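You operate a simulated robot arm through the tools that you are given. There is no shell and no other tool. Be economical: measure what you need, move in short steps, check, and stop when the job is done.

Carry out the task below with a simulated two-armed robot. There is one attempt and no reset: what you move stays moved.

Task
Put the grey cup in the cr sink. Take the green block from the care bench and leave it on the top of the black pallets. Put the red brush from the care bench on the red square on the pallets. Take the blue pack on the white table and put it away on the cream table. Open the drawer two, fetch the grey ring from the white table and set it inside and shut the two again. Do these in any order. Set down upright: grey cup.

It is judged by the outcome, as a careful person would: the job done as asked, and still so three seconds after it is handed in. It fails if anything else is knocked over, pushed out of place, dropped, spilled or broken.

Robot
Two 7-joint arms with fingered hands on one trunk, on a base that drives. Base frame: it is fixed to the floor where the robot stands at the start and does not move with it; the origin is under the middle of the robot, x ahead of it, y to its left, z up; the surface under the hand at the start is at about z = 800. Lengths are in mm, angles in degrees, forces in N, time in s.
The left shoulder is at the start at [49, 104, 1069], the right one opposite. With the tool pointing down near the work surface each hand reaches from about 260 to 600 mm from the robot's upright axis, wherever it stands, measured 20 degrees to its own side. Places, roughly: blue pack (14x7x3 cm) [-6600, -2000, 800]; cream table [-3000, -9600, 800]; drawer two [-9400, -3400, 600]; drawer2 [-9400, -3400, 600]; green block [750, -2250, 1000]; grey cup (7x7x9 cm) [500, -100, 800]; grey ring (5x9x3 cm) [-6200, -300, 800]; red brush (13x5x5 cm) [500, -2500, 900]; red square on the pallets (16x20 cm) [1880, -6340, 280]; sink [600, -2900, 700]; top of the black pallets [2000, -6000, 300]. Payload 2.4 kg a hand.
The tool frame of a hand sits at the grasp point between the pads (the TCP): z along the fingers, y along the line on which they close. The tips reach 17 mm beyond it. The gripper opens to 88 mm. The gripper's body begins 47 mm behind the TCP. The gripper is a hand of 2 fingers: y runs from the thumb to the fingers, the wrist lies at [0, 0, -165] in the tool frame, and closing takes about 1.5 s.
Orientation is told as [roll, pitch, yaw] about the base's x, y, z axes, in that order, counted from this pose: with the fingers straight down and closing along the base's y, the tool's x points along the base's -x, its y along +y and its z along -z.

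Tools
- The arms move only by the tool nudge_tool. It takes "left_targets", "right_targets" or both (then of equal length, played together; a hand with none holds still); each is a list of rows, each an object of numbers (a shift or turn left out is 0, a gripper value left out holds the last): "x", "y", "z": the shift along the tool's x, y, z in mm; "ax", "ay", "az": the turn, a rotation vector about the tool's x, y, z in degrees; "fingers": the finger opening in mm, from 0 to 88. In form: [{"x": .., "y": .., "z": .., "ax": .., "ay": .., "az": .., "fingers": ..}, ...]. A call has 1 to 8 rows; each row is the pose to reach, as a shift and turn from the pose commanded when the call began, along the tool's axes at that moment. A row lasts 0.2 s, in which the tool goes at most 50 mm and 8.6 degrees; a call with a longer step from one row to the next is refused whole, and so is a gripper value outside its range. A pose out of reach is approached as far as the arm can. The call stops where the force on the tool passes 40 N (or 10 N more than at its start, if that is more) or the arm is blocked; 0.2 s more then pass. Each finger travels about 153 mm/s and halts on what it meets, pressing with about 26 N; the grip force reading is that of the motor and also rises with nothing between the fingers. The clock runs only during rows and for 0.2 s after the last one: add rows that repeat a pose to give the fingers time. It gives the time, the measured TCP pose, the force on the tool (base axes), the opening and the grip force at its end, in the units of the frame above (readings bear some noise), with the torque about the TCP (base axes, N m) and any sound that the robot's microphone picked up, and new pictures: "pictures" is both (left out), scene, wrist or none (wrist: the cameras of the hands that moved).
- Cameras (640 x 400 px; columns grow to the right, rows downward): "scene" is now at [104, -13.3, 1012.7]; the picture's right is [-0.17, -0.99, 0.00], its down [-0.03, 0.01, -1.00] and it looks along [0.98, -0.17, -0.03] (base axes); focal length 250 px, centre (320, 200). "left" rides on the left gripper at [-50, 3, -63] in its tool frame; the picture's right is [-0.06, -1.00, 0.00], its down [0.78, -0.05, -0.62] and it looks along [0.62, -0.04, 0.79] (tool axes); focal length 275 px, centre (320, 200). "right" rides on the right gripper at [50, 3, -64] in its tool frame; the picture's right is [-0.06, 1.00, 0.00], its down [-0.78, -0.05, -0.62] and it looks along [-0.62, -0.04, 0.79] (tool axes); focal length 275 px, centre (320, 200). There is no depth. A picture from a camera that has moved, and an enlarged one, comes with that camera's place and axes in the base frame and with its lens. The place of the scene camera against the robot may be out by one fixed shift of up to 25 mm in any direction.
- lift_body(by): slides the trunk up (or, below 0, down) by that many mm; the arms and the scene camera ride with it, the base frame stays. It gives what a move gives, with no picture.
- steer(legs): drives the robot by 1 to 6 legs, each [ahead, left, turn to the left] in mm, mm and degrees, along the robot's own axes; the way and the turn of a leg run together, so that a leg with both is an arc; at most 1500 mm and 180 degrees a leg. The arms and the cameras ride along, it lands a little off, and it stops where it bumps. It gives what a move gives, and a new picture of the scene camera.
- hand_shape(shape, hand): the hand has 2 fingers and takes this shape, open, in about a second: jaw (thumb against the fingers, like two jaws); tri (thumb and two fingers); tip (a fingertip pinch); poke (one finger out to press); point (the index stretched); flat (the hand flat); cup (the hand cupped); fist (a fist). The gripper value then closes the fingers along that shape, each until it touches; the sizes above hold for jaw. It gives what a move gives, with no picture.
- turn_head(pan, tilt): turns the head with the scene camera to pan (to the left, within 60 degrees either way) and tilt (down, from -29 to 69), counted from straight ahead of the robot. It gives what a move gives, and a new picture of the scene camera.
- inspect(camera, box): a new picture of the part [left, top, right, bottom] of that camera's present view, enlarged. No time passes.
- finish_job(): hands the job in; it is judged then, once.

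Work in short steps. Places have to be worked out from the pictures, the camera data and where the tool is seen: move nearer, look again, correct. Check each grasp and each placing, and mend what went wrong. You have 186 turns and 260 pictures in all, those below and enlarged ones among them. Open the grippers and draw the arms clear of the work before you hand the job in, unless the task says otherwise.

The tools are called as name(argument=value, ...) on one line, values as JSON. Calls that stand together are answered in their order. nudge_tool: Moves the arms, as the interface text tells. Its arguments: {"type":"object","properties":{"left_targets":{"type":"array","items":{"type":"object","properties":{"x":{"type":"number"},"y":{"type":"number"},"z":{"type":"number"},"ax":{"type":"number"},"ay":{"type":"number"},"az":{"type":"number"},"fingers":{"type":"number"}}}},"right_targets":{"type":"array","items":{"type":"object","properties":{"x":{"type":"number"},"y":{"type":"number"},"z":{"type":"number"},"ax":{"type":"number"},"ay":{"type":"number"},"az":{"type":"number"},"fingers":{"type":"number"}}}},"pictures":{"type":"string","enum":["both","scene","wrist","none"]}},"required":[]} The other tools are called the same way: lift_body (by) slides the trunk up or down; hand_shape (shape, hand) gives the hand a shape; steer (legs) drives the base; turn_head (pan, tilt) turns the head that bears the scene camera; inspect (camera, box) takes an enlarged picture of a part of a camera's view; finish_job () hands the job in.

At the start:

```text
t: 0.0
left_ee_pos: [424.6, 51.4, 1060.6]
left_tcp_rot: [0.0, 0.0, -0.1]
left_wrist_force: [0.9, 0.2, 0.5]
left_torque: [-0.03, -0.01, -0.03]
left_opening: 87.9
left_grasp_force: 0.0
left_shape: jaw
right_ee_pos: [374.6, -274.5, 1009.4]
right_tcp_rot: [0.1, -0.1, 0.0]
right_wrist_force: [-0.4, -0.1, 0.6]
right_torque: [0.0, 0.0, 0.01]
right_opening: 87.7
right_grasp_force: 0.1
right_shape: jaw
trunk travel left (down, up): [-300.0, 550.0]
robot x, y, heading: [4.5, -2.4, 0.0]
head pan, tilt: [-9.8, 1.7]
```

scene: 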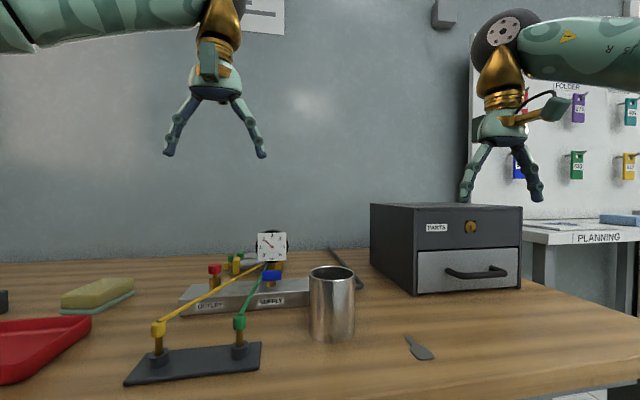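
right: 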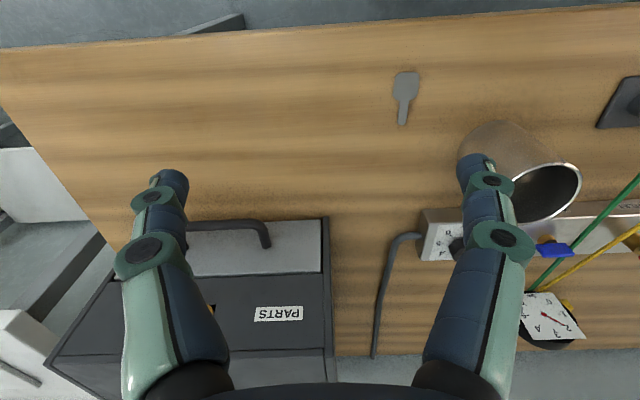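
left: 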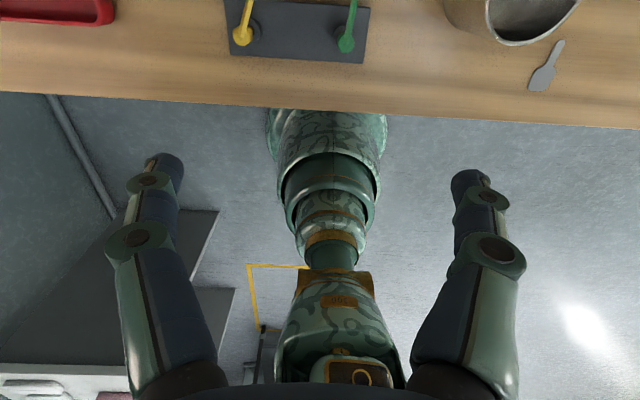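

The cup stands near (475, -95), with its rim at about z 890. I'll move the right hand above it and shift the left hand out of the way.

nudge_tool(right_targets=[{"x": -18, "y": 45}, {"x": -36, "y": 90}, {"x": -54, "y": 135}, {"x": -70, "y": 178}, {"x": -70, "y": 178}], left_targets=[{"y": 30}, {"y": 60}, {"y": 90}, {"y": 120}, {"y": 120}], pictures="both")

turn_head(pan=-10, tilt=30)

```text
t: 1.2
left_ee_pos: [423.8, 172.6, 1059.2]
left_tcp_rot: [0.0, 0.0, 0.0]
left_wrist_force: [0.0, 0.2, -0.5]
left_torque: [0.0, 0.0, 0.01]
left_opening: 88.0
left_grasp_force: 0.1
left_shape: jaw
right_ee_pos: [445.5, -96.3, 1008.1]
right_tcp_rot: [0.0, -0.1, 0.0]
right_wrist_force: [0.3, 0.5, 0.3]
right_torque: [0.01, 0.02, -0.02]
right_opening: 87.8
right_grasp_force: 0.1
right_shape: jaw
trunk travel left (down, up): [-300.0, 550.0]
robot x, y, heading: [2.8, 0.5, 0.1]
head pan, tilt: [-9.8, 1.7]
camera scene: at [104.1, -13.0, 1012.7], right [-0.17, -0.99, 0.0], down [-0.03, 0.0, -1.0], along [0.98, -0.17, -0.03], focal length 250 px, centre (320, 200)
camera right: at [394.8, -93.6, 1071.1], right [0.06, 1.0, 0.0], down [0.78, -0.05, 0.62], along [0.62, -0.04, -0.79], focal length 275 px, centre (320, 200)
camera left: at [473.6, 176.8, 1122.9], right [0.06, -1.0, 0.0], down [-0.78, -0.05, 0.62], along [-0.62, -0.04, -0.79], focal length 275 px, centre (320, 200)
```

scene: 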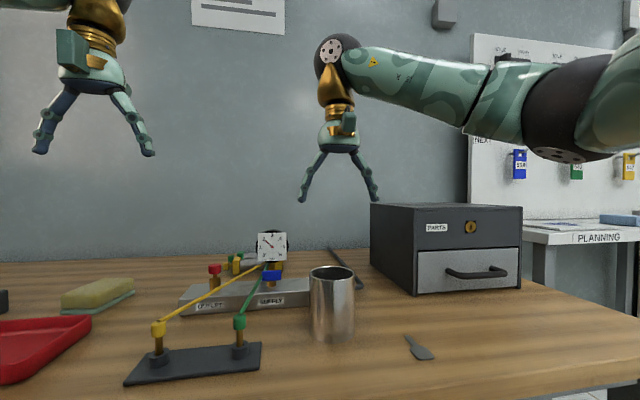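
right: 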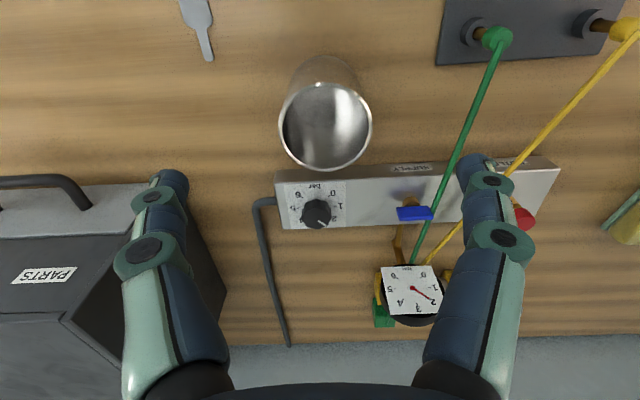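
left: 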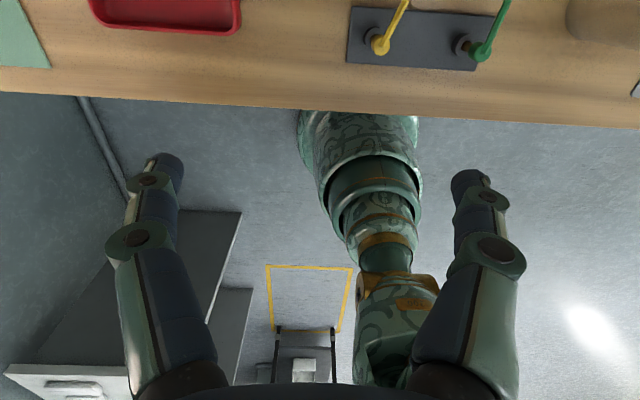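

```text
t: 2.1
left_ee_pos: [423.6, 172.4, 1059.8]
left_tcp_rot: [0.0, 0.1, 0.0]
left_wrist_force: [-0.7, 1.0, 0.6]
left_torque: [-0.02, -0.03, 0.0]
left_opening: 88.0
left_grasp_force: 0.0
left_shape: jaw
right_ee_pos: [445.6, -96.8, 1006.9]
right_tcp_rot: [0.0, -0.1, 0.0]
right_wrist_force: [-0.4, -0.9, -0.3]
right_torque: [0.04, 0.0, -0.02]
right_opening: 88.1
right_grasp_force: 0.1
right_shape: jaw
trunk travel left (down, up): [-300.0, 550.0]
robot x, y, heading: [-1.6, -0.6, 0.0]
head pan, tilt: [-10.0, 30.0]
camera scene: at [103.8, -13.4, 967.0], right [-0.17, -0.98, 0.0], down [-0.49, 0.09, -0.87], along [0.85, -0.15, -0.5], focal length 250 px, centre (320, 200)
```

scene: 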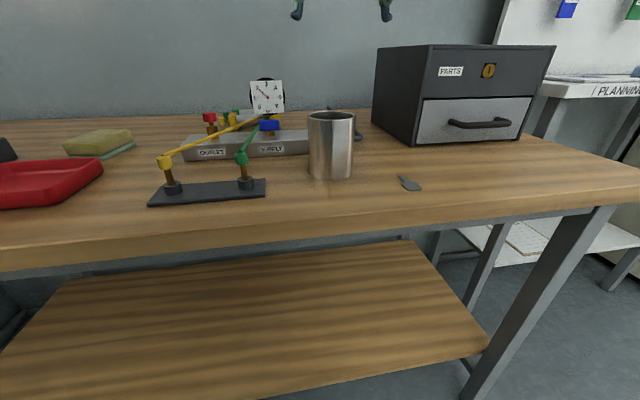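

The rim centre works out at about (473, -94) and z 890. I'll move over it and descend with the fingers open.

nudge_tool(right_targets=[{"x": -28, "y": 2}, {"x": -28, "y": 2, "z": 45}, {"x": -28, "y": 2, "z": 80}, {"x": -28, "y": 2, "z": 80}], pictures="wrist")

```text
t: 3.1
left_ee_pos: [425.1, 171.6, 1059.3]
left_tcp_rot: [0.0, 0.0, 0.0]
left_wrist_force: [0.0, 0.1, 0.2]
left_torque: [0.02, 0.01, -0.01]
left_opening: 87.9
left_grasp_force: 0.0
left_shape: jaw
right_ee_pos: [474.2, -91.3, 928.7]
right_tcp_rot: [0.1, -0.1, 0.0]
right_wrist_force: [-0.2, 0.0, -0.3]
right_torque: [0.01, 0.01, 0.02]
right_opening: 87.9
right_grasp_force: 0.1
right_shape: jaw
trunk travel left (down, up): [-300.0, 550.0]
robot x, y, heading: [3.5, -0.0, -0.1]
head pan, tilt: [-10.0, 30.0]
camera right: at [423.3, -89.7, 991.6], right [0.06, 1.0, 0.0], down [0.78, -0.05, 0.62], along [0.62, -0.04, -0.79], focal length 275 px, centre (320, 200)
```

right: 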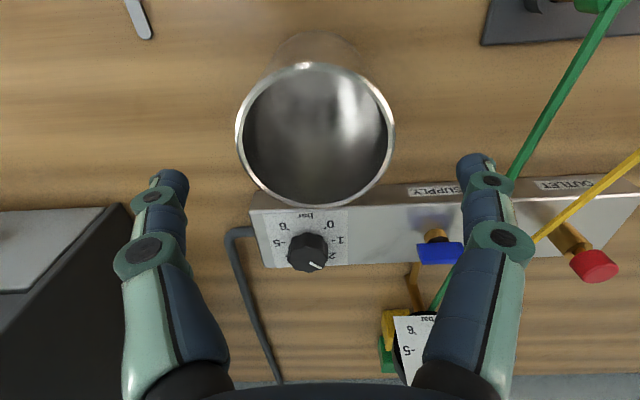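

The cup is nearly centred, so I'll shift 3 mm to the right, descend around it and close.

nudge_tool(right_targets=[{"y": -3, "z": 35}, {"y": -3, "z": 72}, {"y": -3, "z": 72}, {"y": -3, "z": 72, "fingers": 40}, {"y": -3, "z": 72, "fingers": 40}, {"y": -3, "z": 72, "fingers": 40}], pictures="wrist")

```text
t: 4.5
left_ee_pos: [423.6, 172.2, 1059.6]
left_tcp_rot: [0.0, 0.0, 0.0]
left_wrist_force: [0.4, -1.5, -0.4]
left_torque: [-0.03, -0.05, 0.01]
left_opening: 87.9
left_grasp_force: 0.1
left_shape: jaw
right_ee_pos: [472.3, -98.7, 857.9]
right_tcp_rot: [0.0, 0.0, 0.0]
right_wrist_force: [0.8, 1.8, 16.0]
right_torque: [0.09, 0.0, 0.12]
right_opening: 60.3
right_grasp_force: 26.1
right_shape: jaw
trunk travel left (down, up): [-300.0, 550.0]
robot x, y, heading: [1.6, -3.2, 0.2]
head pan, tilt: [-10.0, 30.0]
camera right: at [422.4, -94.5, 921.5], right [0.06, 1.0, 0.0], down [0.78, -0.05, 0.62], along [0.62, -0.04, -0.78], focal length 275 px, centre (320, 200)
```

right: 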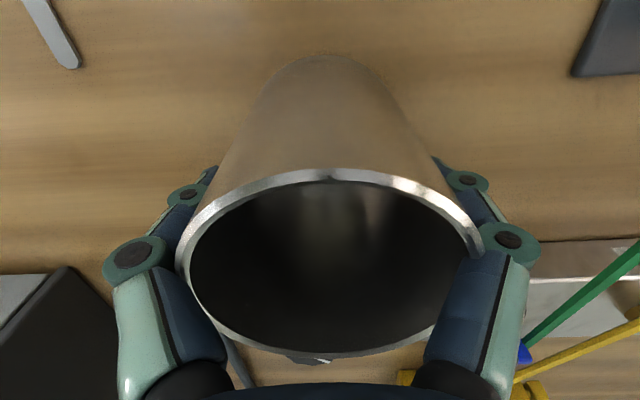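

The grip holds at 60 mm. Lift it straight up, high enough to clear everything.

nudge_tool(right_targets=[{"z": -30}, {"z": -70}, {"z": -110}, {"z": -150}, {"x": 40, "z": -180}, {"x": 80, "z": -190}, {"x": 120, "z": -200}, {"x": 120, "z": -200}], pictures="both")

```text
t: 6.3
left_ee_pos: [423.6, 171.8, 1058.3]
left_tcp_rot: [0.1, 0.0, 0.0]
left_wrist_force: [0.1, 0.5, 0.6]
left_torque: [0.02, 0.0, 0.02]
left_opening: 88.0
left_grasp_force: 0.1
left_shape: jaw
right_ee_pos: [349.5, -97.1, 1054.3]
right_tcp_rot: [0.0, -0.1, 0.0]
right_wrist_force: [-0.3, 0.0, -1.9]
right_torque: [0.01, 0.01, -0.03]
right_opening: 60.0
right_grasp_force: 26.3
right_shape: jaw
trunk travel left (down, up): [-300.0, 550.0]
robot x, y, heading: [0.2, 0.6, 0.0]
head pan, tilt: [-10.0, 30.0]
camera scene: at [103.7, -13.4, 966.9], right [-0.17, -0.98, 0.0], down [-0.49, 0.09, -0.87], along [0.85, -0.15, -0.5], focal length 250 px, centre (320, 200)
camera right: at [299.4, -93.8, 1118.5], right [0.06, 1.0, 0.0], down [0.78, -0.05, 0.62], along [0.62, -0.04, -0.79], focal length 275 px, centre (320, 200)
```

scene: 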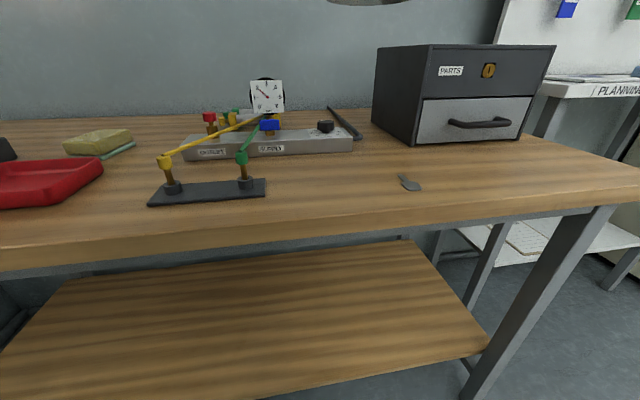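
right: 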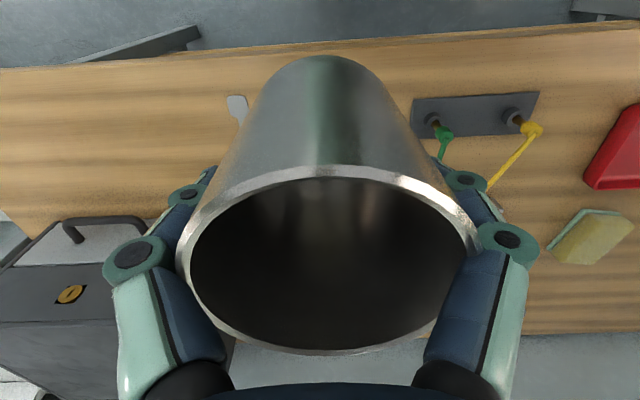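

The cup is held. Next I'll back away from the bench and look to the right to see the route.

steer(legs=[[-500, 0, 0]])

turn_head(pan=-55, tilt=20)

```text
t: 9.3
left_ee_pos: [-83.1, 172.4, 1059.5]
left_tcp_rot: [0.1, 0.1, 0.1]
left_wrist_force: [-0.3, -0.4, 0.1]
left_torque: [-0.03, 0.01, -0.01]
left_opening: 87.6
left_grasp_force: 0.1
left_shape: jaw
right_ee_pos: [-156.0, -97.1, 1054.0]
right_tcp_rot: [0.0, -0.1, 0.0]
right_wrist_force: [0.1, -0.2, -0.8]
right_torque: [-0.03, -0.02, 0.0]
right_opening: 60.0
right_grasp_force: 26.1
right_shape: jaw
trunk travel left (down, up): [-300.0, 550.0]
robot x, y, heading: [-505.6, -1.7, 0.2]
head pan, tilt: [-10.0, 30.0]
camera scene: at [-402.8, -13.7, 966.9], right [-0.17, -0.99, 0.0], down [-0.49, 0.09, -0.87], along [0.85, -0.15, -0.5], focal length 250 px, centre (320, 200)
```

scene: 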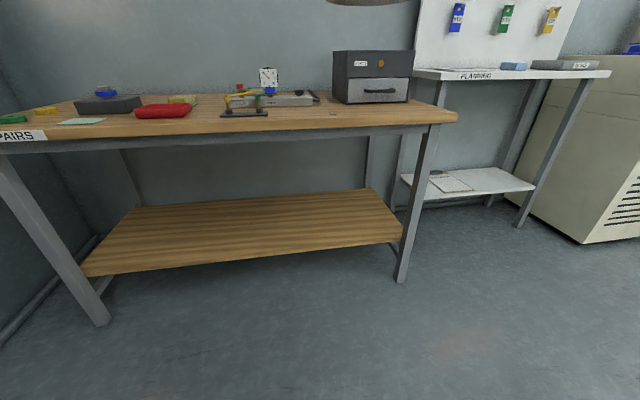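

```text
t: 10.4
left_ee_pos: [-82.5, 171.8, 1059.2]
left_tcp_rot: [0.1, 0.0, 0.1]
left_wrist_force: [0.4, 0.1, 0.2]
left_torque: [0.01, -0.02, -0.03]
left_opening: 87.7
left_grasp_force: 0.1
left_shape: jaw
right_ee_pos: [-156.6, -96.5, 1054.6]
right_tcp_rot: [0.0, 0.0, 0.1]
right_wrist_force: [-0.8, -0.1, -0.8]
right_torque: [-0.02, -0.02, 0.01]
right_opening: 59.8
right_grasp_force: 25.7
right_shape: jaw
trunk travel left (down, up): [-300.0, 550.0]
robot x, y, heading: [-505.9, -0.1, 0.2]
head pan, tilt: [-55.0, 20.0]
camera scene: at [-438.2, -74.3, 983.0], right [-0.82, -0.58, 0.0], down [-0.2, 0.28, -0.94], along [0.54, -0.77, -0.34], focal length 250 px, centre (320, 200)
```

scene: 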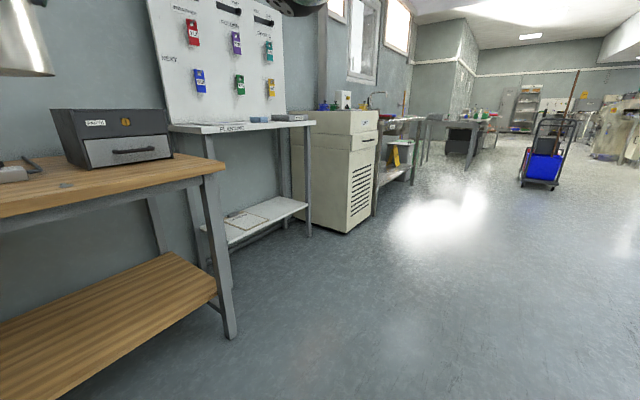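

The way along y is clear. I'll drive right to y of about -2300 and look straight ahead.

steer(legs=[[0, -1200, 0], [0, -1100, 0]])

turn_head(pan=-10, tilt=15)

```text
t: 21.7
left_ee_pos: [-90.8, -2126.7, 1059.2]
left_tcp_rot: [0.1, 0.0, 0.2]
left_wrist_force: [0.5, 0.5, 0.2]
left_torque: [-0.02, 0.0, -0.03]
left_opening: 87.8
left_grasp_force: 0.1
left_shape: jaw
right_ee_pos: [-163.0, -2395.9, 1055.1]
right_tcp_rot: [0.0, 0.1, 0.1]
right_wrist_force: [0.6, -0.2, -0.3]
right_torque: [-0.01, -0.02, 0.02]
right_opening: 59.8
right_grasp_force: 26.1
right_shape: jaw
trunk travel left (down, up): [-300.0, 550.0]
robot x, y, heading: [-513.4, -2297.9, 0.2]
head pan, tilt: [-55.0, 20.0]
camera scene: at [-445.7, -2374.4, 983.0], right [-0.82, -0.58, 0.0], down [-0.2, 0.28, -0.94], along [0.54, -0.77, -0.34], focal length 250 px, centre (320, 200)
```

scene: 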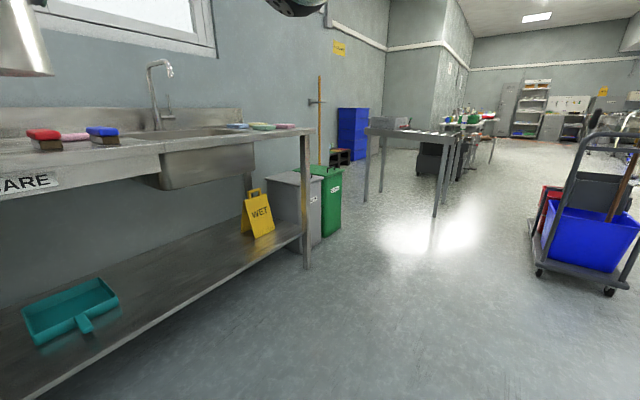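

```text
t: 22.9
left_ee_pos: [-90.1, -2127.6, 1058.8]
left_tcp_rot: [0.0, 0.0, 0.2]
left_wrist_force: [-0.2, 0.4, 1.4]
left_torque: [-0.05, 0.01, 0.01]
left_opening: 88.0
left_grasp_force: 0.1
left_shape: jaw
right_ee_pos: [-164.1, -2395.7, 1054.1]
right_tcp_rot: [0.0, 0.0, 0.2]
right_wrist_force: [0.4, 0.4, -1.2]
right_torque: [0.0, -0.04, 0.02]
right_opening: 59.4
right_grasp_force: 25.9
right_shape: jaw
trunk travel left (down, up): [-300.0, 550.0]
robot x, y, heading: [-514.8, -2296.7, 0.2]
head pan, tilt: [-10.0, 15.0]
camera scene: at [-407.4, -2314.3, 991.1], right [-0.17, -0.99, 0.0], down [-0.26, 0.04, -0.97], along [0.95, -0.17, -0.26], focal length 250 px, centre (320, 200)
```

scene: 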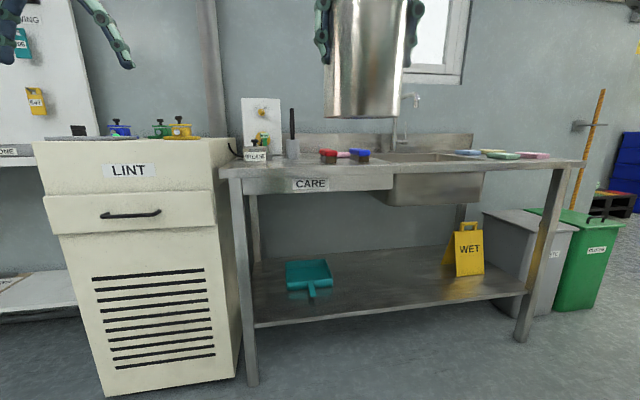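

I'll zoom in on the care bench.

inspect(camera="scene", box=[220, 85, 400, 200])

inspect(camera="scene", box=[370, 80, 600, 220])

```text
3.48 times, centred on (310, 142) of scene
camera zoom: at [-407.4, -2314.3, 991.1], right [-0.17, -0.99, 0.0], down [-0.26, 0.04, -0.97], along [0.95, -0.17, -0.26], focal length 868 px, centre (355, 400)
```

zoom: 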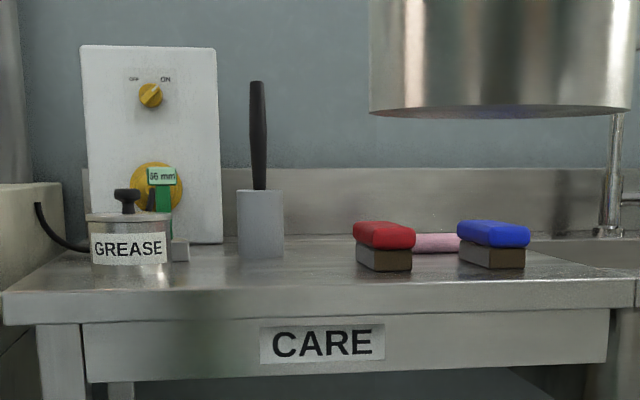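

```text
2.78 times, centred on (485, 150) of scene
camera zoom: at [-407.4, -2314.3, 991.1], right [-0.17, -0.99, 0.0], down [-0.26, 0.04, -0.97], along [0.95, -0.17, -0.26], focal length 695 px, centre (-139, 339)
```

zoom: 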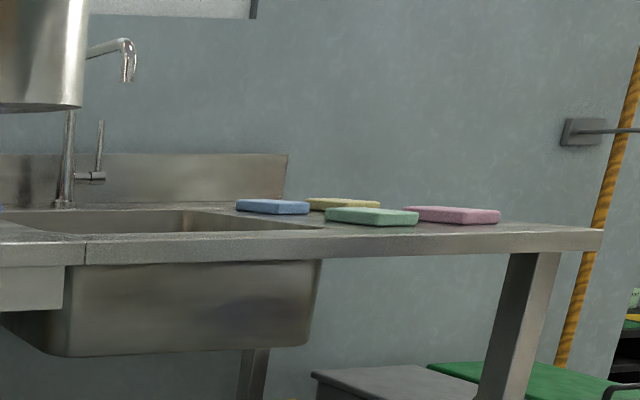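

I'll raise the trunk, then drive in front of the sink and look down into it.

lift_body(by=120)

steer(legs=[[0, -450, 0], [330, 0, 0]])

turn_head(pan=-5, tilt=35)

```text
t: 24.4
left_ee_pos: [-89.2, -2127.6, 1180.3]
left_tcp_rot: [0.0, 0.0, 0.2]
left_wrist_force: [0.3, -0.3, 1.1]
left_torque: [-0.01, 0.02, -0.03]
left_opening: 87.9
left_grasp_force: 0.0
left_shape: jaw
right_ee_pos: [-163.4, -2396.4, 1174.8]
right_tcp_rot: [0.0, 0.0, 0.2]
right_wrist_force: [1.2, 1.0, -0.5]
right_torque: [-0.05, -0.01, -0.01]
right_opening: 60.2
right_grasp_force: 26.5
right_shape: jaw
trunk travel left (down, up): [-420.0, 430.0]
robot x, y, heading: [-515.4, -2297.0, 0.0]
head pan, tilt: [-10.0, 15.0]
```

```text
t: 28.8
left_ee_pos: [238.4, -2567.9, 1178.8]
left_tcp_rot: [0.0, -0.1, 0.6]
left_wrist_force: [-0.7, 0.2, -1.0]
left_torque: [-0.02, -0.01, -0.01]
left_opening: 87.8
left_grasp_force: 0.0
left_shape: jaw
right_ee_pos: [167.8, -2838.2, 1173.7]
right_tcp_rot: [0.0, 0.0, 0.6]
right_wrist_force: [0.3, 0.2, -0.3]
right_torque: [0.03, 0.0, -0.01]
right_opening: 59.9
right_grasp_force: 25.7
right_shape: jaw
trunk travel left (down, up): [-420.0, 430.0]
robot x, y, heading: [-181.5, -2746.3, 0.4]
head pan, tilt: [-10.0, 15.0]
camera scene: at [-80.5, -2757.3, 1111.7], right [-0.16, -0.99, 0.0], down [-0.26, 0.04, -0.97], along [0.95, -0.16, -0.26], focal length 250 px, centre (320, 200)
```

scene: 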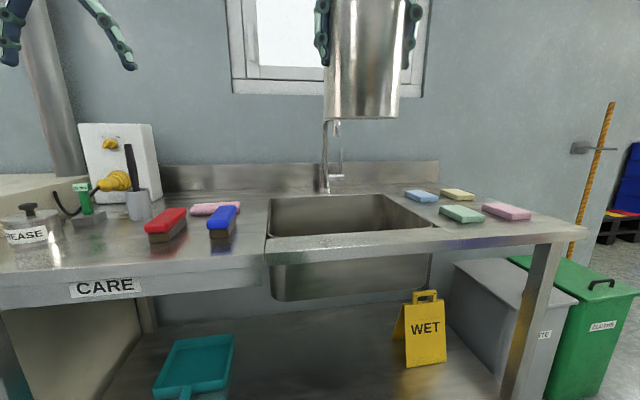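

```text
t: 29.7
left_ee_pos: [237.7, -2568.2, 1180.6]
left_tcp_rot: [-0.1, 0.0, 0.6]
left_wrist_force: [0.1, -0.5, -0.1]
left_torque: [-0.01, 0.01, 0.03]
left_opening: 87.8
left_grasp_force: 0.1
left_shape: jaw
right_ee_pos: [166.9, -2837.2, 1175.1]
right_tcp_rot: [0.0, 0.0, 0.5]
right_wrist_force: [0.8, 0.0, 0.4]
right_torque: [0.02, -0.01, 0.02]
right_opening: 60.1
right_grasp_force: 25.8
right_shape: jaw
trunk travel left (down, up): [-420.0, 430.0]
robot x, y, heading: [-184.1, -2744.4, 0.6]
head pan, tilt: [-5.0, 35.0]
camera scene: at [-85.2, -2748.8, 1079.8], right [-0.08, -1.0, 0.0], down [-0.57, 0.04, -0.82], along [0.82, -0.06, -0.57], focal length 250 px, centre (320, 200)
```

scene: 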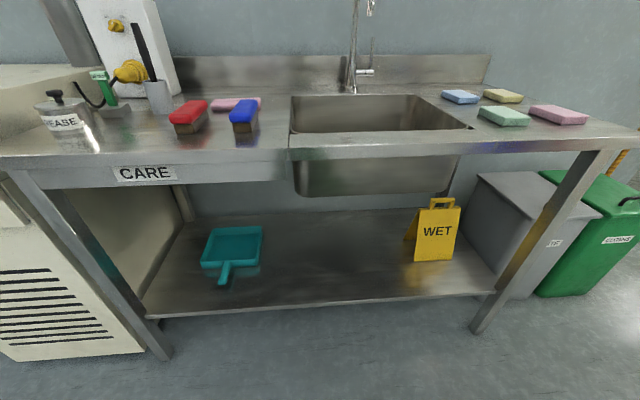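

The sink opening spans about x 434–770 and y -3120 to -2723. I'll drive closer so the right hand can reach over it.

steer(legs=[[170, -40, 0]])

nudge_tool(right_targets=[{"x": -40, "y": -10}, {"x": -80, "y": -25}, {"x": -120, "y": -40}, {"x": -160, "y": -50}, {"x": -190, "y": -60}, {"x": -190, "y": -60}], pictures="both")

```text
t: 31.1
left_ee_pos: [407.4, -2607.0, 1178.7]
left_tcp_rot: [0.0, -0.1, 0.5]
left_wrist_force: [-0.5, -0.1, -0.1]
left_torque: [-0.04, 0.03, 0.01]
left_opening: 87.7
left_grasp_force: 0.0
left_shape: jaw
right_ee_pos: [336.9, -2876.5, 1174.9]
right_tcp_rot: [0.0, 0.0, 0.6]
right_wrist_force: [0.6, -0.2, -1.0]
right_torque: [0.04, -0.01, -0.03]
right_opening: 60.0
right_grasp_force: 25.6
right_shape: jaw
trunk travel left (down, up): [-420.0, 430.0]
robot x, y, heading: [-18.0, -2780.5, 0.8]
head pan, tilt: [-5.0, 35.0]
camera scene: at [84.4, -2787.0, 1079.6], right [-0.08, -1.0, 0.0], down [-0.57, 0.04, -0.82], along [0.82, -0.06, -0.57], focal length 250 px, centre (320, 200)
```

scene: 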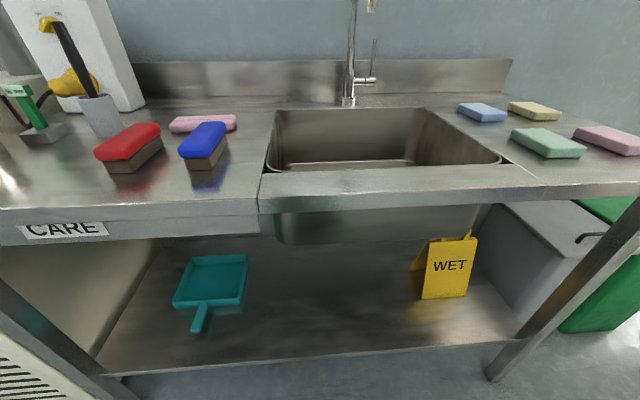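

```text
t: 32.5
left_ee_pos: [407.4, -2606.6, 1178.7]
left_tcp_rot: [0.0, 0.0, 0.5]
left_wrist_force: [-0.4, -0.2, -0.7]
left_torque: [-0.01, 0.01, 0.02]
left_opening: 88.1
left_grasp_force: 0.1
left_shape: jaw
right_ee_pos: [521.7, -2936.9, 1176.5]
right_tcp_rot: [-0.1, -0.1, 0.6]
right_wrist_force: [-1.0, 0.7, -0.8]
right_torque: [0.01, 0.0, -0.01]
right_opening: 59.5
right_grasp_force: 25.8
right_shape: jaw
right hand out of reach, approached as far as the arm can: row 5, 6
trunk travel left (down, up): [-420.0, 430.0]
robot x, y, heading: [-16.5, -2784.0, 0.5]
head pan, tilt: [-5.0, 35.0]
camera scene: at [84.0, -2786.8, 1079.7], right [-0.08, -1.0, 0.0], down [-0.57, 0.04, -0.82], along [0.82, -0.06, -0.57], focal length 250 px, centre (320, 200)
camera right: at [470.7, -2933.3, 1239.2], right [0.05, 1.0, 0.0], down [0.78, -0.04, 0.62], along [0.62, -0.03, -0.79], focal length 275 px, centre (320, 200)
```

scene: 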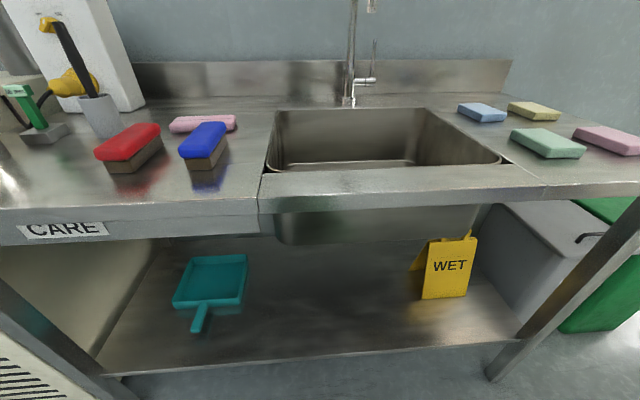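
right: 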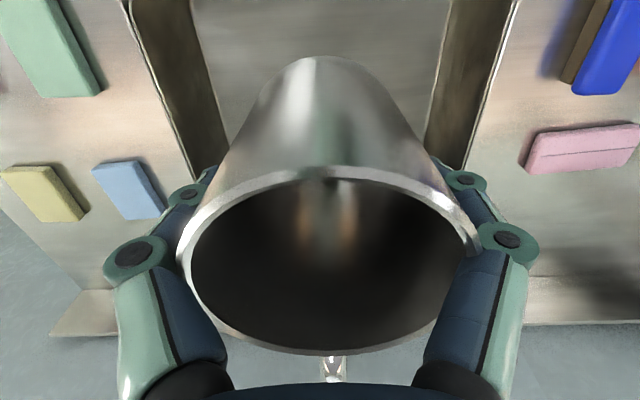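

The hand is over the sink. I'll lower the cup most of the way in.

nudge_tool(right_targets=[{"z": 50}, {"z": 100}, {"z": 150}, {"z": 200}, {"z": 250}, {"z": 290}, {"z": 290}], pictures="both")

```text
t: 34.1
left_ee_pos: [407.1, -2606.2, 1179.0]
left_tcp_rot: [0.0, 0.0, 0.6]
left_wrist_force: [0.1, -0.2, -0.5]
left_torque: [-0.01, 0.02, 0.0]
left_opening: 87.8
left_grasp_force: 0.1
left_shape: jaw
right_ee_pos: [520.1, -2935.3, 882.2]
right_tcp_rot: [-0.1, -0.1, 0.6]
right_wrist_force: [0.4, -0.4, -0.8]
right_torque: [0.04, 0.03, 0.0]
right_opening: 59.5
right_grasp_force: 26.2
right_shape: jaw
trunk travel left (down, up): [-420.0, 430.0]
robot x, y, heading: [-16.0, -2784.8, 0.5]
head pan, tilt: [-5.0, 35.0]
camera scene: at [83.9, -2786.9, 1079.7], right [-0.08, -1.0, 0.0], down [-0.57, 0.04, -0.82], along [0.82, -0.06, -0.57], focal length 250 px, centre (320, 200)
camera right: at [469.1, -2933.6, 946.9], right [0.05, 1.0, 0.0], down [0.78, -0.04, 0.62], along [0.62, -0.03, -0.79], focal length 275 px, centre (320, 200)
```

scene: 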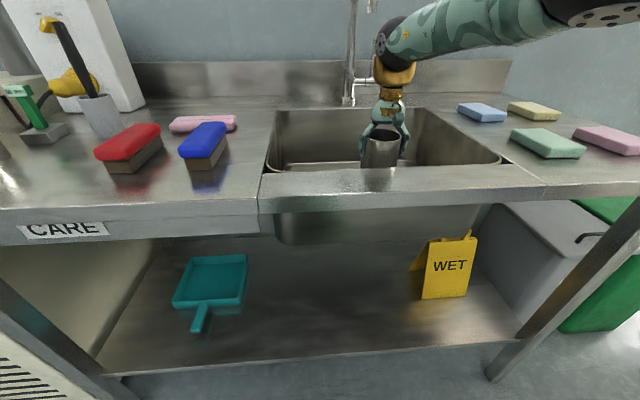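
right: 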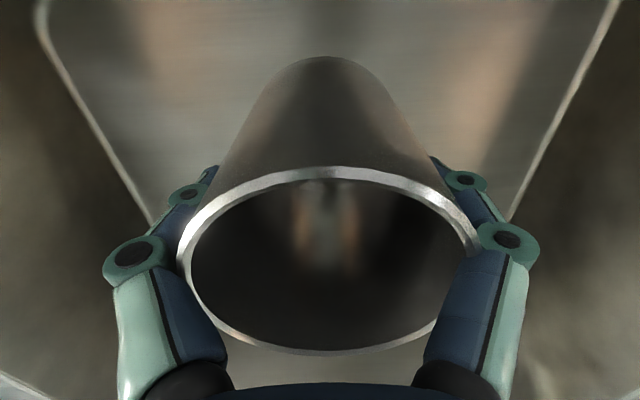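

The cup is inside the basin. I'll lower slowly until it touches.

nudge_tool(right_targets=[{"z": 15}, {"z": 30}, {"z": 45}, {"z": 55}, {"z": 65}, {"z": 72}, {"z": 79}, {"z": 86}], pictures="wrist")

```text
t: 35.8
left_ee_pos: [406.4, -2607.4, 1179.9]
left_tcp_rot: [0.1, -0.1, 0.5]
left_wrist_force: [0.0, -0.3, 0.0]
left_torque: [-0.03, -0.02, 0.0]
left_opening: 88.0
left_grasp_force: 0.0
left_shape: jaw
right_ee_pos: [499.4, -2934.6, 818.8]
right_tcp_rot: [0.0, -0.5, 0.4]
right_wrist_force: [-2.6, 0.7, 16.7]
right_torque: [0.01, 0.81, 0.0]
right_opening: 59.5
right_grasp_force: 25.6
right_shape: jaw
right hand out of reach, approached as far as the arm can: row 2, 3, 4, 5, 6, 7, 8
trunk travel left (down, up): [-420.0, 430.0]
robot x, y, heading: [-16.6, -2779.4, 0.5]
head pan, tilt: [-5.0, 35.0]
stopped in row 8 (right hand): the force on the tool passed its limit at 45 N (the readings are from after the stop); the commanded pose is now the measured one
camera right: at [448.1, -2933.1, 881.7], right [0.05, 1.0, 0.0], down [0.78, -0.04, 0.63], along [0.62, -0.03, -0.78], focal length 275 px, centre (320, 200)
```

right: 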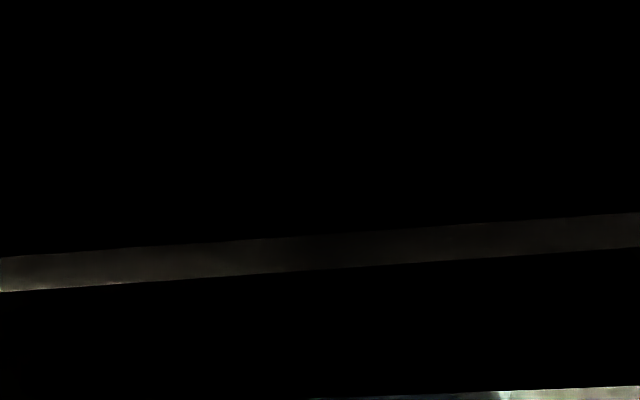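

The arm ran out of reach, drifted back, and the wrist camera touched the front edge of the sink. I'll raise the hand and then move the base closer.

nudge_tool(right_targets=[{"z": -40}, {"z": -80}, {"z": -120}, {"z": -120, "x": -20}, {"z": -120, "x": -20}], pictures="wrist")

```text
t: 37.0
left_ee_pos: [407.8, -2606.3, 1178.8]
left_tcp_rot: [0.0, -0.1, 0.5]
left_wrist_force: [0.6, 0.0, 0.2]
left_torque: [0.02, 0.02, -0.04]
left_opening: 87.9
left_grasp_force: 0.0
left_shape: jaw
right_ee_pos: [519.0, -2937.9, 936.2]
right_tcp_rot: [0.1, -0.4, 0.5]
right_wrist_force: [-0.3, 0.1, -0.9]
right_torque: [0.06, 0.0, 0.01]
right_opening: 59.4
right_grasp_force: 25.8
right_shape: jaw
trunk travel left (down, up): [-420.0, 430.0]
robot x, y, heading: [-13.3, -2783.1, 0.6]
head pan, tilt: [-5.0, 35.0]
camera right: at [468.3, -2934.8, 999.7], right [0.05, 1.0, 0.0], down [0.78, -0.04, 0.62], along [0.62, -0.03, -0.78], focal length 275 px, centre (320, 200)
```

right: 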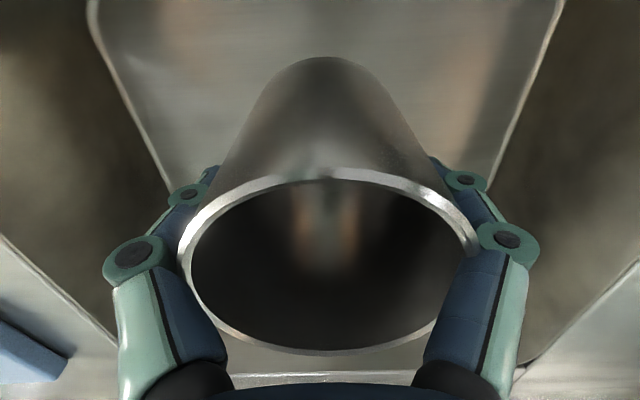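

I'll raise slightly, pull the hand back 40 mm, and drive 90 mm closer. That keeps it clear of the tap.

nudge_tool(right_targets=[{"z": -40}, {"z": -50, "x": 40}, {"z": -50, "x": 40}], pictures="none")

steer(legs=[[90, 0, 0]])

```text
t: 37.8
left_ee_pos: [408.5, -2606.2, 1180.0]
left_tcp_rot: [0.0, -0.1, 0.7]
left_wrist_force: [-0.3, 0.0, -0.6]
left_torque: [0.0, -0.04, -0.01]
left_opening: 87.7
left_grasp_force: 0.0
left_shape: jaw
right_ee_pos: [477.6, -2937.9, 987.0]
right_tcp_rot: [0.1, -0.3, 0.4]
right_wrist_force: [0.0, 0.0, -0.9]
right_torque: [0.02, 0.0, 0.01]
right_opening: 59.6
right_grasp_force: 25.7
right_shape: jaw
trunk travel left (down, up): [-420.0, 430.0]
robot x, y, heading: [-17.1, -2782.1, 0.4]
head pan, tilt: [-5.0, 35.0]
```

```text
t: 38.9
left_ee_pos: [498.7, -2606.2, 1178.8]
left_tcp_rot: [0.1, 0.1, 0.6]
left_wrist_force: [0.1, -0.3, -0.6]
left_torque: [0.02, 0.01, 0.01]
left_opening: 87.9
left_grasp_force: 0.0
left_shape: jaw
right_ee_pos: [570.4, -2936.0, 985.7]
right_tcp_rot: [0.0, -0.2, 0.4]
right_wrist_force: [-0.2, -0.2, -0.8]
right_torque: [0.0, 0.0, -0.02]
right_opening: 59.6
right_grasp_force: 26.2
right_shape: jaw
trunk travel left (down, up): [-420.0, 430.0]
robot x, y, heading: [74.3, -2778.6, 0.5]
head pan, tilt: [-5.0, 35.0]
camera scene: at [175.9, -2786.0, 1079.6], right [-0.08, -1.0, 0.0], down [-0.57, 0.04, -0.82], along [0.82, -0.06, -0.57], focal length 250 px, centre (320, 200)
```

scene: 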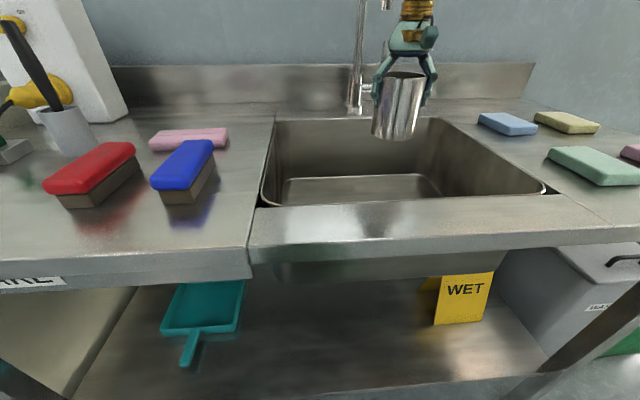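

The drive was clean. I'll lower the trunk 100 mm, then finish lowering with the arm.

lift_body(by=-100)

nudge_tool(right_targets=[{"z": 20}, {"z": 40}, {"z": 55}, {"z": 65}, {"z": 73}, {"z": 81}, {"z": 89}, {"z": 97}], pictures="wrist")

```text
t: 40.2
left_ee_pos: [497.9, -2605.5, 1079.3]
left_tcp_rot: [0.0, 0.0, 0.6]
left_wrist_force: [-0.1, -0.5, -0.6]
left_torque: [-0.01, -0.02, 0.01]
left_opening: 87.9
left_grasp_force: 0.1
left_shape: jaw
right_ee_pos: [569.6, -2937.0, 886.7]
right_tcp_rot: [0.0, -0.4, 0.4]
right_wrist_force: [-0.1, 0.2, -0.6]
right_torque: [-0.01, 0.0, 0.0]
right_opening: 59.6
right_grasp_force: 26.1
right_shape: jaw
trunk travel left (down, up): [-320.0, 530.0]
robot x, y, heading: [76.1, -2780.7, 0.5]
head pan, tilt: [-5.0, 35.0]
```

```text
t: 42.0
left_ee_pos: [499.8, -2605.6, 1078.7]
left_tcp_rot: [-0.1, -0.1, 0.6]
left_wrist_force: [0.6, 0.7, -0.2]
left_torque: [0.0, 0.0, 0.0]
left_opening: 87.9
left_grasp_force: 0.0
left_shape: jaw
right_ee_pos: [570.1, -2935.8, 790.1]
right_tcp_rot: [0.1, -0.4, 0.5]
right_wrist_force: [0.5, -1.1, -0.6]
right_torque: [-0.01, -0.01, -0.02]
right_opening: 59.6
right_grasp_force: 26.2
right_shape: jaw
trunk travel left (down, up): [-320.0, 530.0]
robot x, y, heading: [76.9, -2779.6, 0.3]
head pan, tilt: [-5.0, 35.0]
camera right: at [519.2, -2933.2, 853.0], right [0.05, 1.0, 0.0], down [0.78, -0.04, 0.62], along [0.62, -0.03, -0.78], focal length 275 px, centre (320, 200)
```

right: 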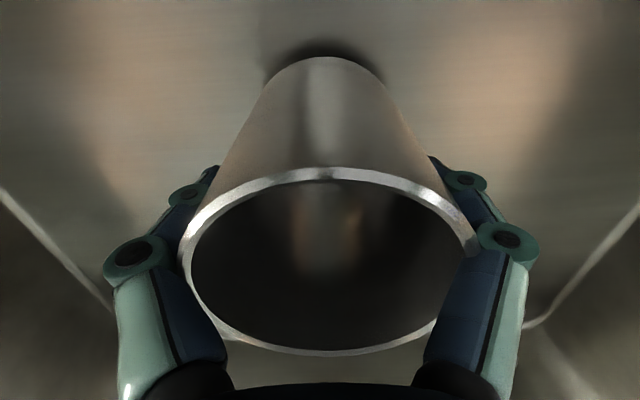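

The cup's shadow is close to its base, so contact is near. I'll keep going down in small steps.

nudge_tool(right_targets=[{"z": 6}, {"z": 12}, {"z": 18}, {"z": 23}, {"z": 28}, {"z": 33}, {"z": 38}, {"z": 43}], pictures="wrist")

```text
t: 43.2
left_ee_pos: [496.1, -2604.8, 1080.2]
left_tcp_rot: [0.0, 0.0, 0.6]
left_wrist_force: [0.3, -0.2, 1.1]
left_torque: [-0.02, 0.01, -0.02]
left_opening: 87.8
left_grasp_force: 0.1
left_shape: jaw
right_ee_pos: [573.0, -2934.5, 770.6]
right_tcp_rot: [0.4, -1.3, 0.5]
right_wrist_force: [-4.8, 0.4, 23.2]
right_torque: [-0.11, 0.07, -0.04]
right_opening: 56.2
right_grasp_force: 26.3
right_shape: jaw
trunk travel left (down, up): [-320.0, 530.0]
robot x, y, heading: [74.5, -2781.4, 0.7]
head pan, tilt: [-5.0, 35.0]
stopped in row 5 (right hand): the force on the tool passed its limit at 44 N (the readings are from after the stop); the commanded pose is now the measured one
camera right: at [521.2, -2932.3, 832.8], right [0.05, 1.0, 0.01], down [0.77, -0.05, 0.63], along [0.63, -0.03, -0.77], focal length 275 px, centre (320, 200)
```

right: 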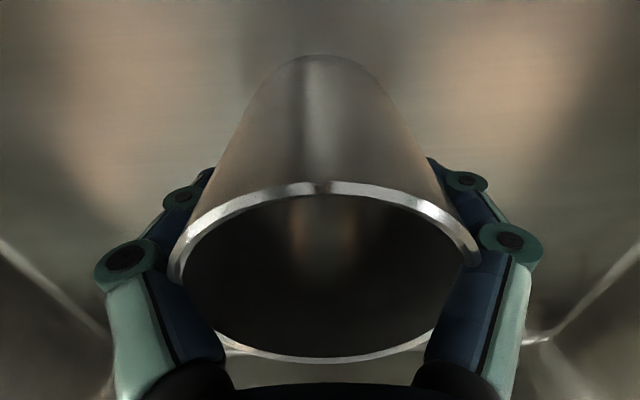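

The cup is on the basin floor. I'll relieve the pressure slightly, open, and rise.

nudge_tool(right_targets=[{"z": -3}, {"z": -3, "fingers": 70}, {"z": -3, "fingers": 88}, {"z": -3, "fingers": 88}, {"z": -3, "fingers": 88}], pictures="wrist")

```text
t: 44.4
left_ee_pos: [497.5, -2604.7, 1078.9]
left_tcp_rot: [0.0, 0.0, 0.7]
left_wrist_force: [0.4, -0.9, 0.3]
left_torque: [0.03, 0.01, 0.0]
left_opening: 88.1
left_grasp_force: 0.1
left_shape: jaw
right_ee_pos: [572.3, -2935.6, 769.9]
right_tcp_rot: [0.3, -0.9, 0.4]
right_wrist_force: [1.0, -3.0, 12.2]
right_torque: [-0.04, 0.02, 0.04]
right_opening: 87.3
right_grasp_force: 0.1
right_shape: jaw
trunk travel left (down, up): [-320.0, 530.0]
robot x, y, heading: [77.7, -2780.7, 0.8]
head pan, tilt: [-5.0, 35.0]
camera right: at [521.3, -2932.9, 833.4], right [0.05, 1.0, 0.0], down [0.77, -0.04, 0.63], along [0.63, -0.03, -0.78], focal length 275 px, centre (320, 200)
```

right: 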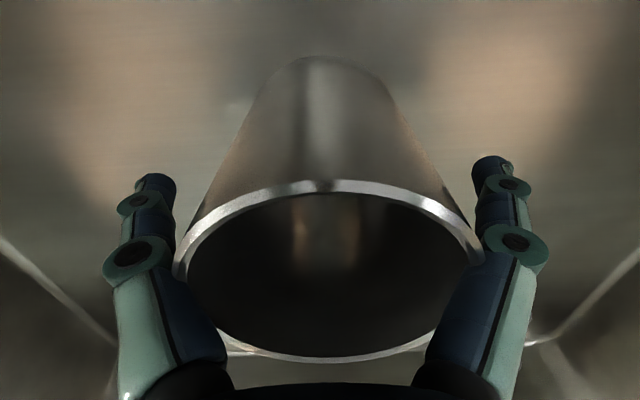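

Released. I'll rise straight up.

nudge_tool(right_targets=[{"z": -10}, {"z": -25}, {"z": -45}, {"z": -75}, {"z": -115}, {"z": -160}, {"z": -210}, {"z": -210}], pictures="wrist")

nudge_tool(right_targets=[{"z": -40, "x": 30}, {"z": -60, "x": 70}, {"z": -60, "x": 120}, {"z": -60, "x": 170}, {"z": -60, "x": 200}], left_targets=[{"z": -40, "x": 0}, {"z": -60, "x": 40}, {"z": -60, "x": 80}, {"z": -60, "x": 100}, {"z": -60, "x": 100}], pictures="scene")

```text
t: 46.2
left_ee_pos: [498.7, -2605.3, 1080.0]
left_tcp_rot: [0.0, 0.0, 0.6]
left_wrist_force: [0.1, -0.7, 0.0]
left_torque: [-0.01, -0.03, -0.03]
left_opening: 87.7
left_grasp_force: 0.1
left_shape: jaw
right_ee_pos: [567.8, -2934.5, 983.5]
right_tcp_rot: [0.3, -0.9, 0.5]
right_wrist_force: [-0.1, 0.0, 0.5]
right_torque: [0.0, -0.01, -0.03]
right_opening: 87.7
right_grasp_force: 0.1
right_shape: jaw
trunk travel left (down, up): [-320.0, 530.0]
robot x, y, heading: [76.9, -2781.6, 0.5]
head pan, tilt: [-5.0, 35.0]
camera right: at [516.7, -2931.7, 1045.6], right [0.05, 1.0, 0.0], down [0.78, -0.04, 0.63], along [0.63, -0.03, -0.78], focal length 275 px, centre (320, 200)
```

right: 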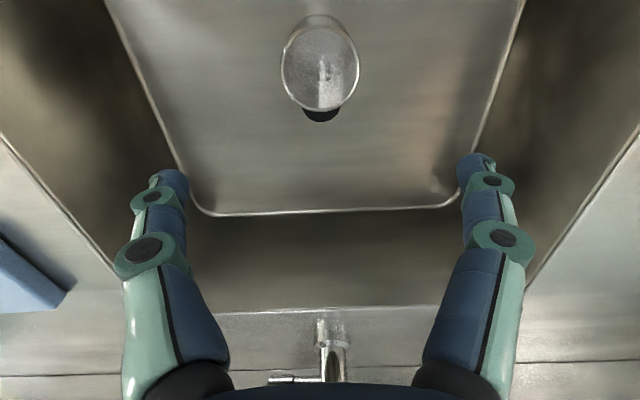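

```text
t: 47.4
left_ee_pos: [396.9, -2604.8, 1140.3]
left_tcp_rot: [0.1, 0.0, 0.6]
left_wrist_force: [-0.1, 0.5, 0.2]
left_torque: [0.03, 0.0, 0.0]
left_opening: 88.1
left_grasp_force: 0.1
left_shape: jaw
right_ee_pos: [366.6, -2936.5, 1034.6]
right_tcp_rot: [0.1, -0.9, 0.4]
right_wrist_force: [-1.0, 1.4, -0.4]
right_torque: [0.0, -0.03, 0.02]
right_opening: 88.0
right_grasp_force: 0.1
right_shape: jaw
trunk travel left (down, up): [-320.0, 530.0]
robot x, y, heading: [77.0, -2780.3, 0.5]
head pan, tilt: [-5.0, 35.0]
camera scene: at [177.8, -2786.0, 979.2], right [-0.08, -1.0, 0.0], down [-0.57, 0.04, -0.82], along [0.82, -0.06, -0.57], focal length 250 px, centre (320, 200)
```

scene: 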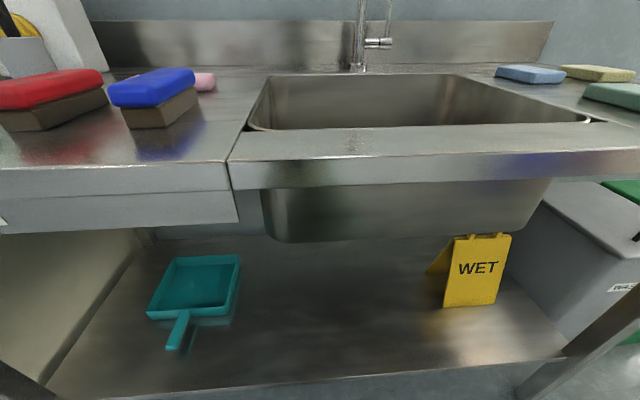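

The cup looks upright in the basin. Now I'll raise the trunk and shift left to look at the brush and the green block.

lift_body(by=150)

turn_head(pan=-5, tilt=45)

steer(legs=[[-60, 400, 0]])

```text
t: 49.1
left_ee_pos: [398.5, -2607.1, 1288.4]
left_tcp_rot: [0.0, 0.0, 0.6]
left_wrist_force: [-0.3, 0.5, -0.4]
left_torque: [-0.02, 0.05, -0.04]
left_opening: 88.0
left_grasp_force: 0.2
left_shape: jaw
right_ee_pos: [369.3, -2937.7, 1185.7]
right_tcp_rot: [0.2, -0.8, 0.5]
right_wrist_force: [0.6, -0.2, 0.3]
right_torque: [-0.01, 0.02, -0.02]
right_opening: 88.0
right_grasp_force: 0.1
right_shape: jaw
trunk travel left (down, up): [-470.0, 380.0]
robot x, y, heading: [75.7, -2778.1, 0.7]
head pan, tilt: [-5.0, 35.0]
```

```text
t: 49.9
left_ee_pos: [398.1, -2606.6, 1289.5]
left_tcp_rot: [0.0, 0.0, 0.7]
left_wrist_force: [-0.1, 0.9, 0.0]
left_torque: [-0.05, -0.04, 0.0]
left_opening: 88.0
left_grasp_force: 0.1
left_shape: jaw
right_ee_pos: [368.8, -2938.7, 1186.1]
right_tcp_rot: [0.2, -0.9, 0.5]
right_wrist_force: [-0.8, 0.4, 0.8]
right_torque: [0.03, -0.01, 0.0]
right_opening: 87.7
right_grasp_force: 0.0
right_shape: jaw
trunk travel left (down, up): [-470.0, 380.0]
robot x, y, heading: [75.3, -2784.2, 0.5]
head pan, tilt: [-5.0, 45.0]
camera scene: at [167.3, -2785.5, 1115.3], right [-0.08, -1.0, 0.0], down [-0.7, 0.05, -0.71], along [0.71, -0.05, -0.71], focal length 250 px, centre (320, 200)
```

scene: 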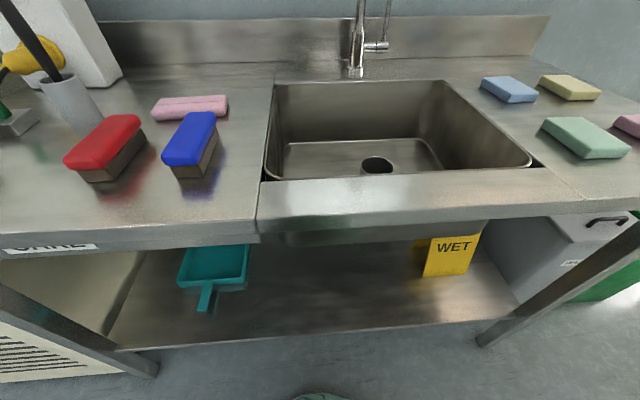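

```text
t: 52.4
left_ee_pos: [332.3, -2203.3, 1288.6]
left_tcp_rot: [0.0, 0.0, 1.0]
left_wrist_force: [1.3, -0.4, 0.5]
left_torque: [0.01, 0.01, 0.0]
left_opening: 87.9
left_grasp_force: 0.1
left_shape: jaw
right_ee_pos: [303.8, -2536.1, 1187.1]
right_tcp_rot: [0.2, -0.9, 0.9]
right_wrist_force: [0.0, 0.1, -0.4]
right_torque: [0.0, 0.02, 0.04]
right_opening: 88.0
right_grasp_force: 0.1
right_shape: jaw
trunk travel left (down, up): [-470.0, 380.0]
robot x, y, heading: [13.2, -2379.4, 0.8]
head pan, tilt: [-5.0, 45.0]
camera scene: at [101.7, -2384.0, 1115.3], right [-0.07, -1.0, 0.0], down [-0.71, 0.05, -0.71], along [0.71, -0.05, -0.71], focal length 250 px, centre (320, 200)
```

scene: 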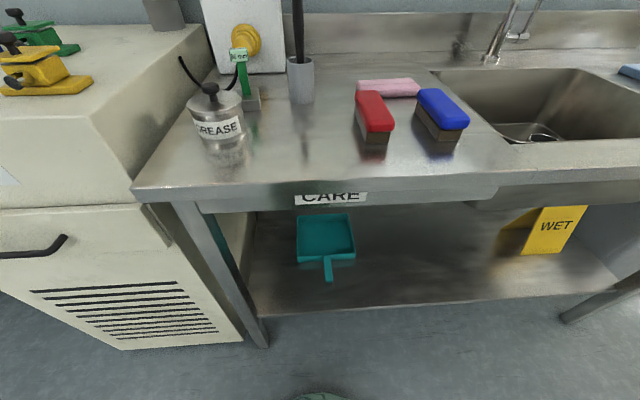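

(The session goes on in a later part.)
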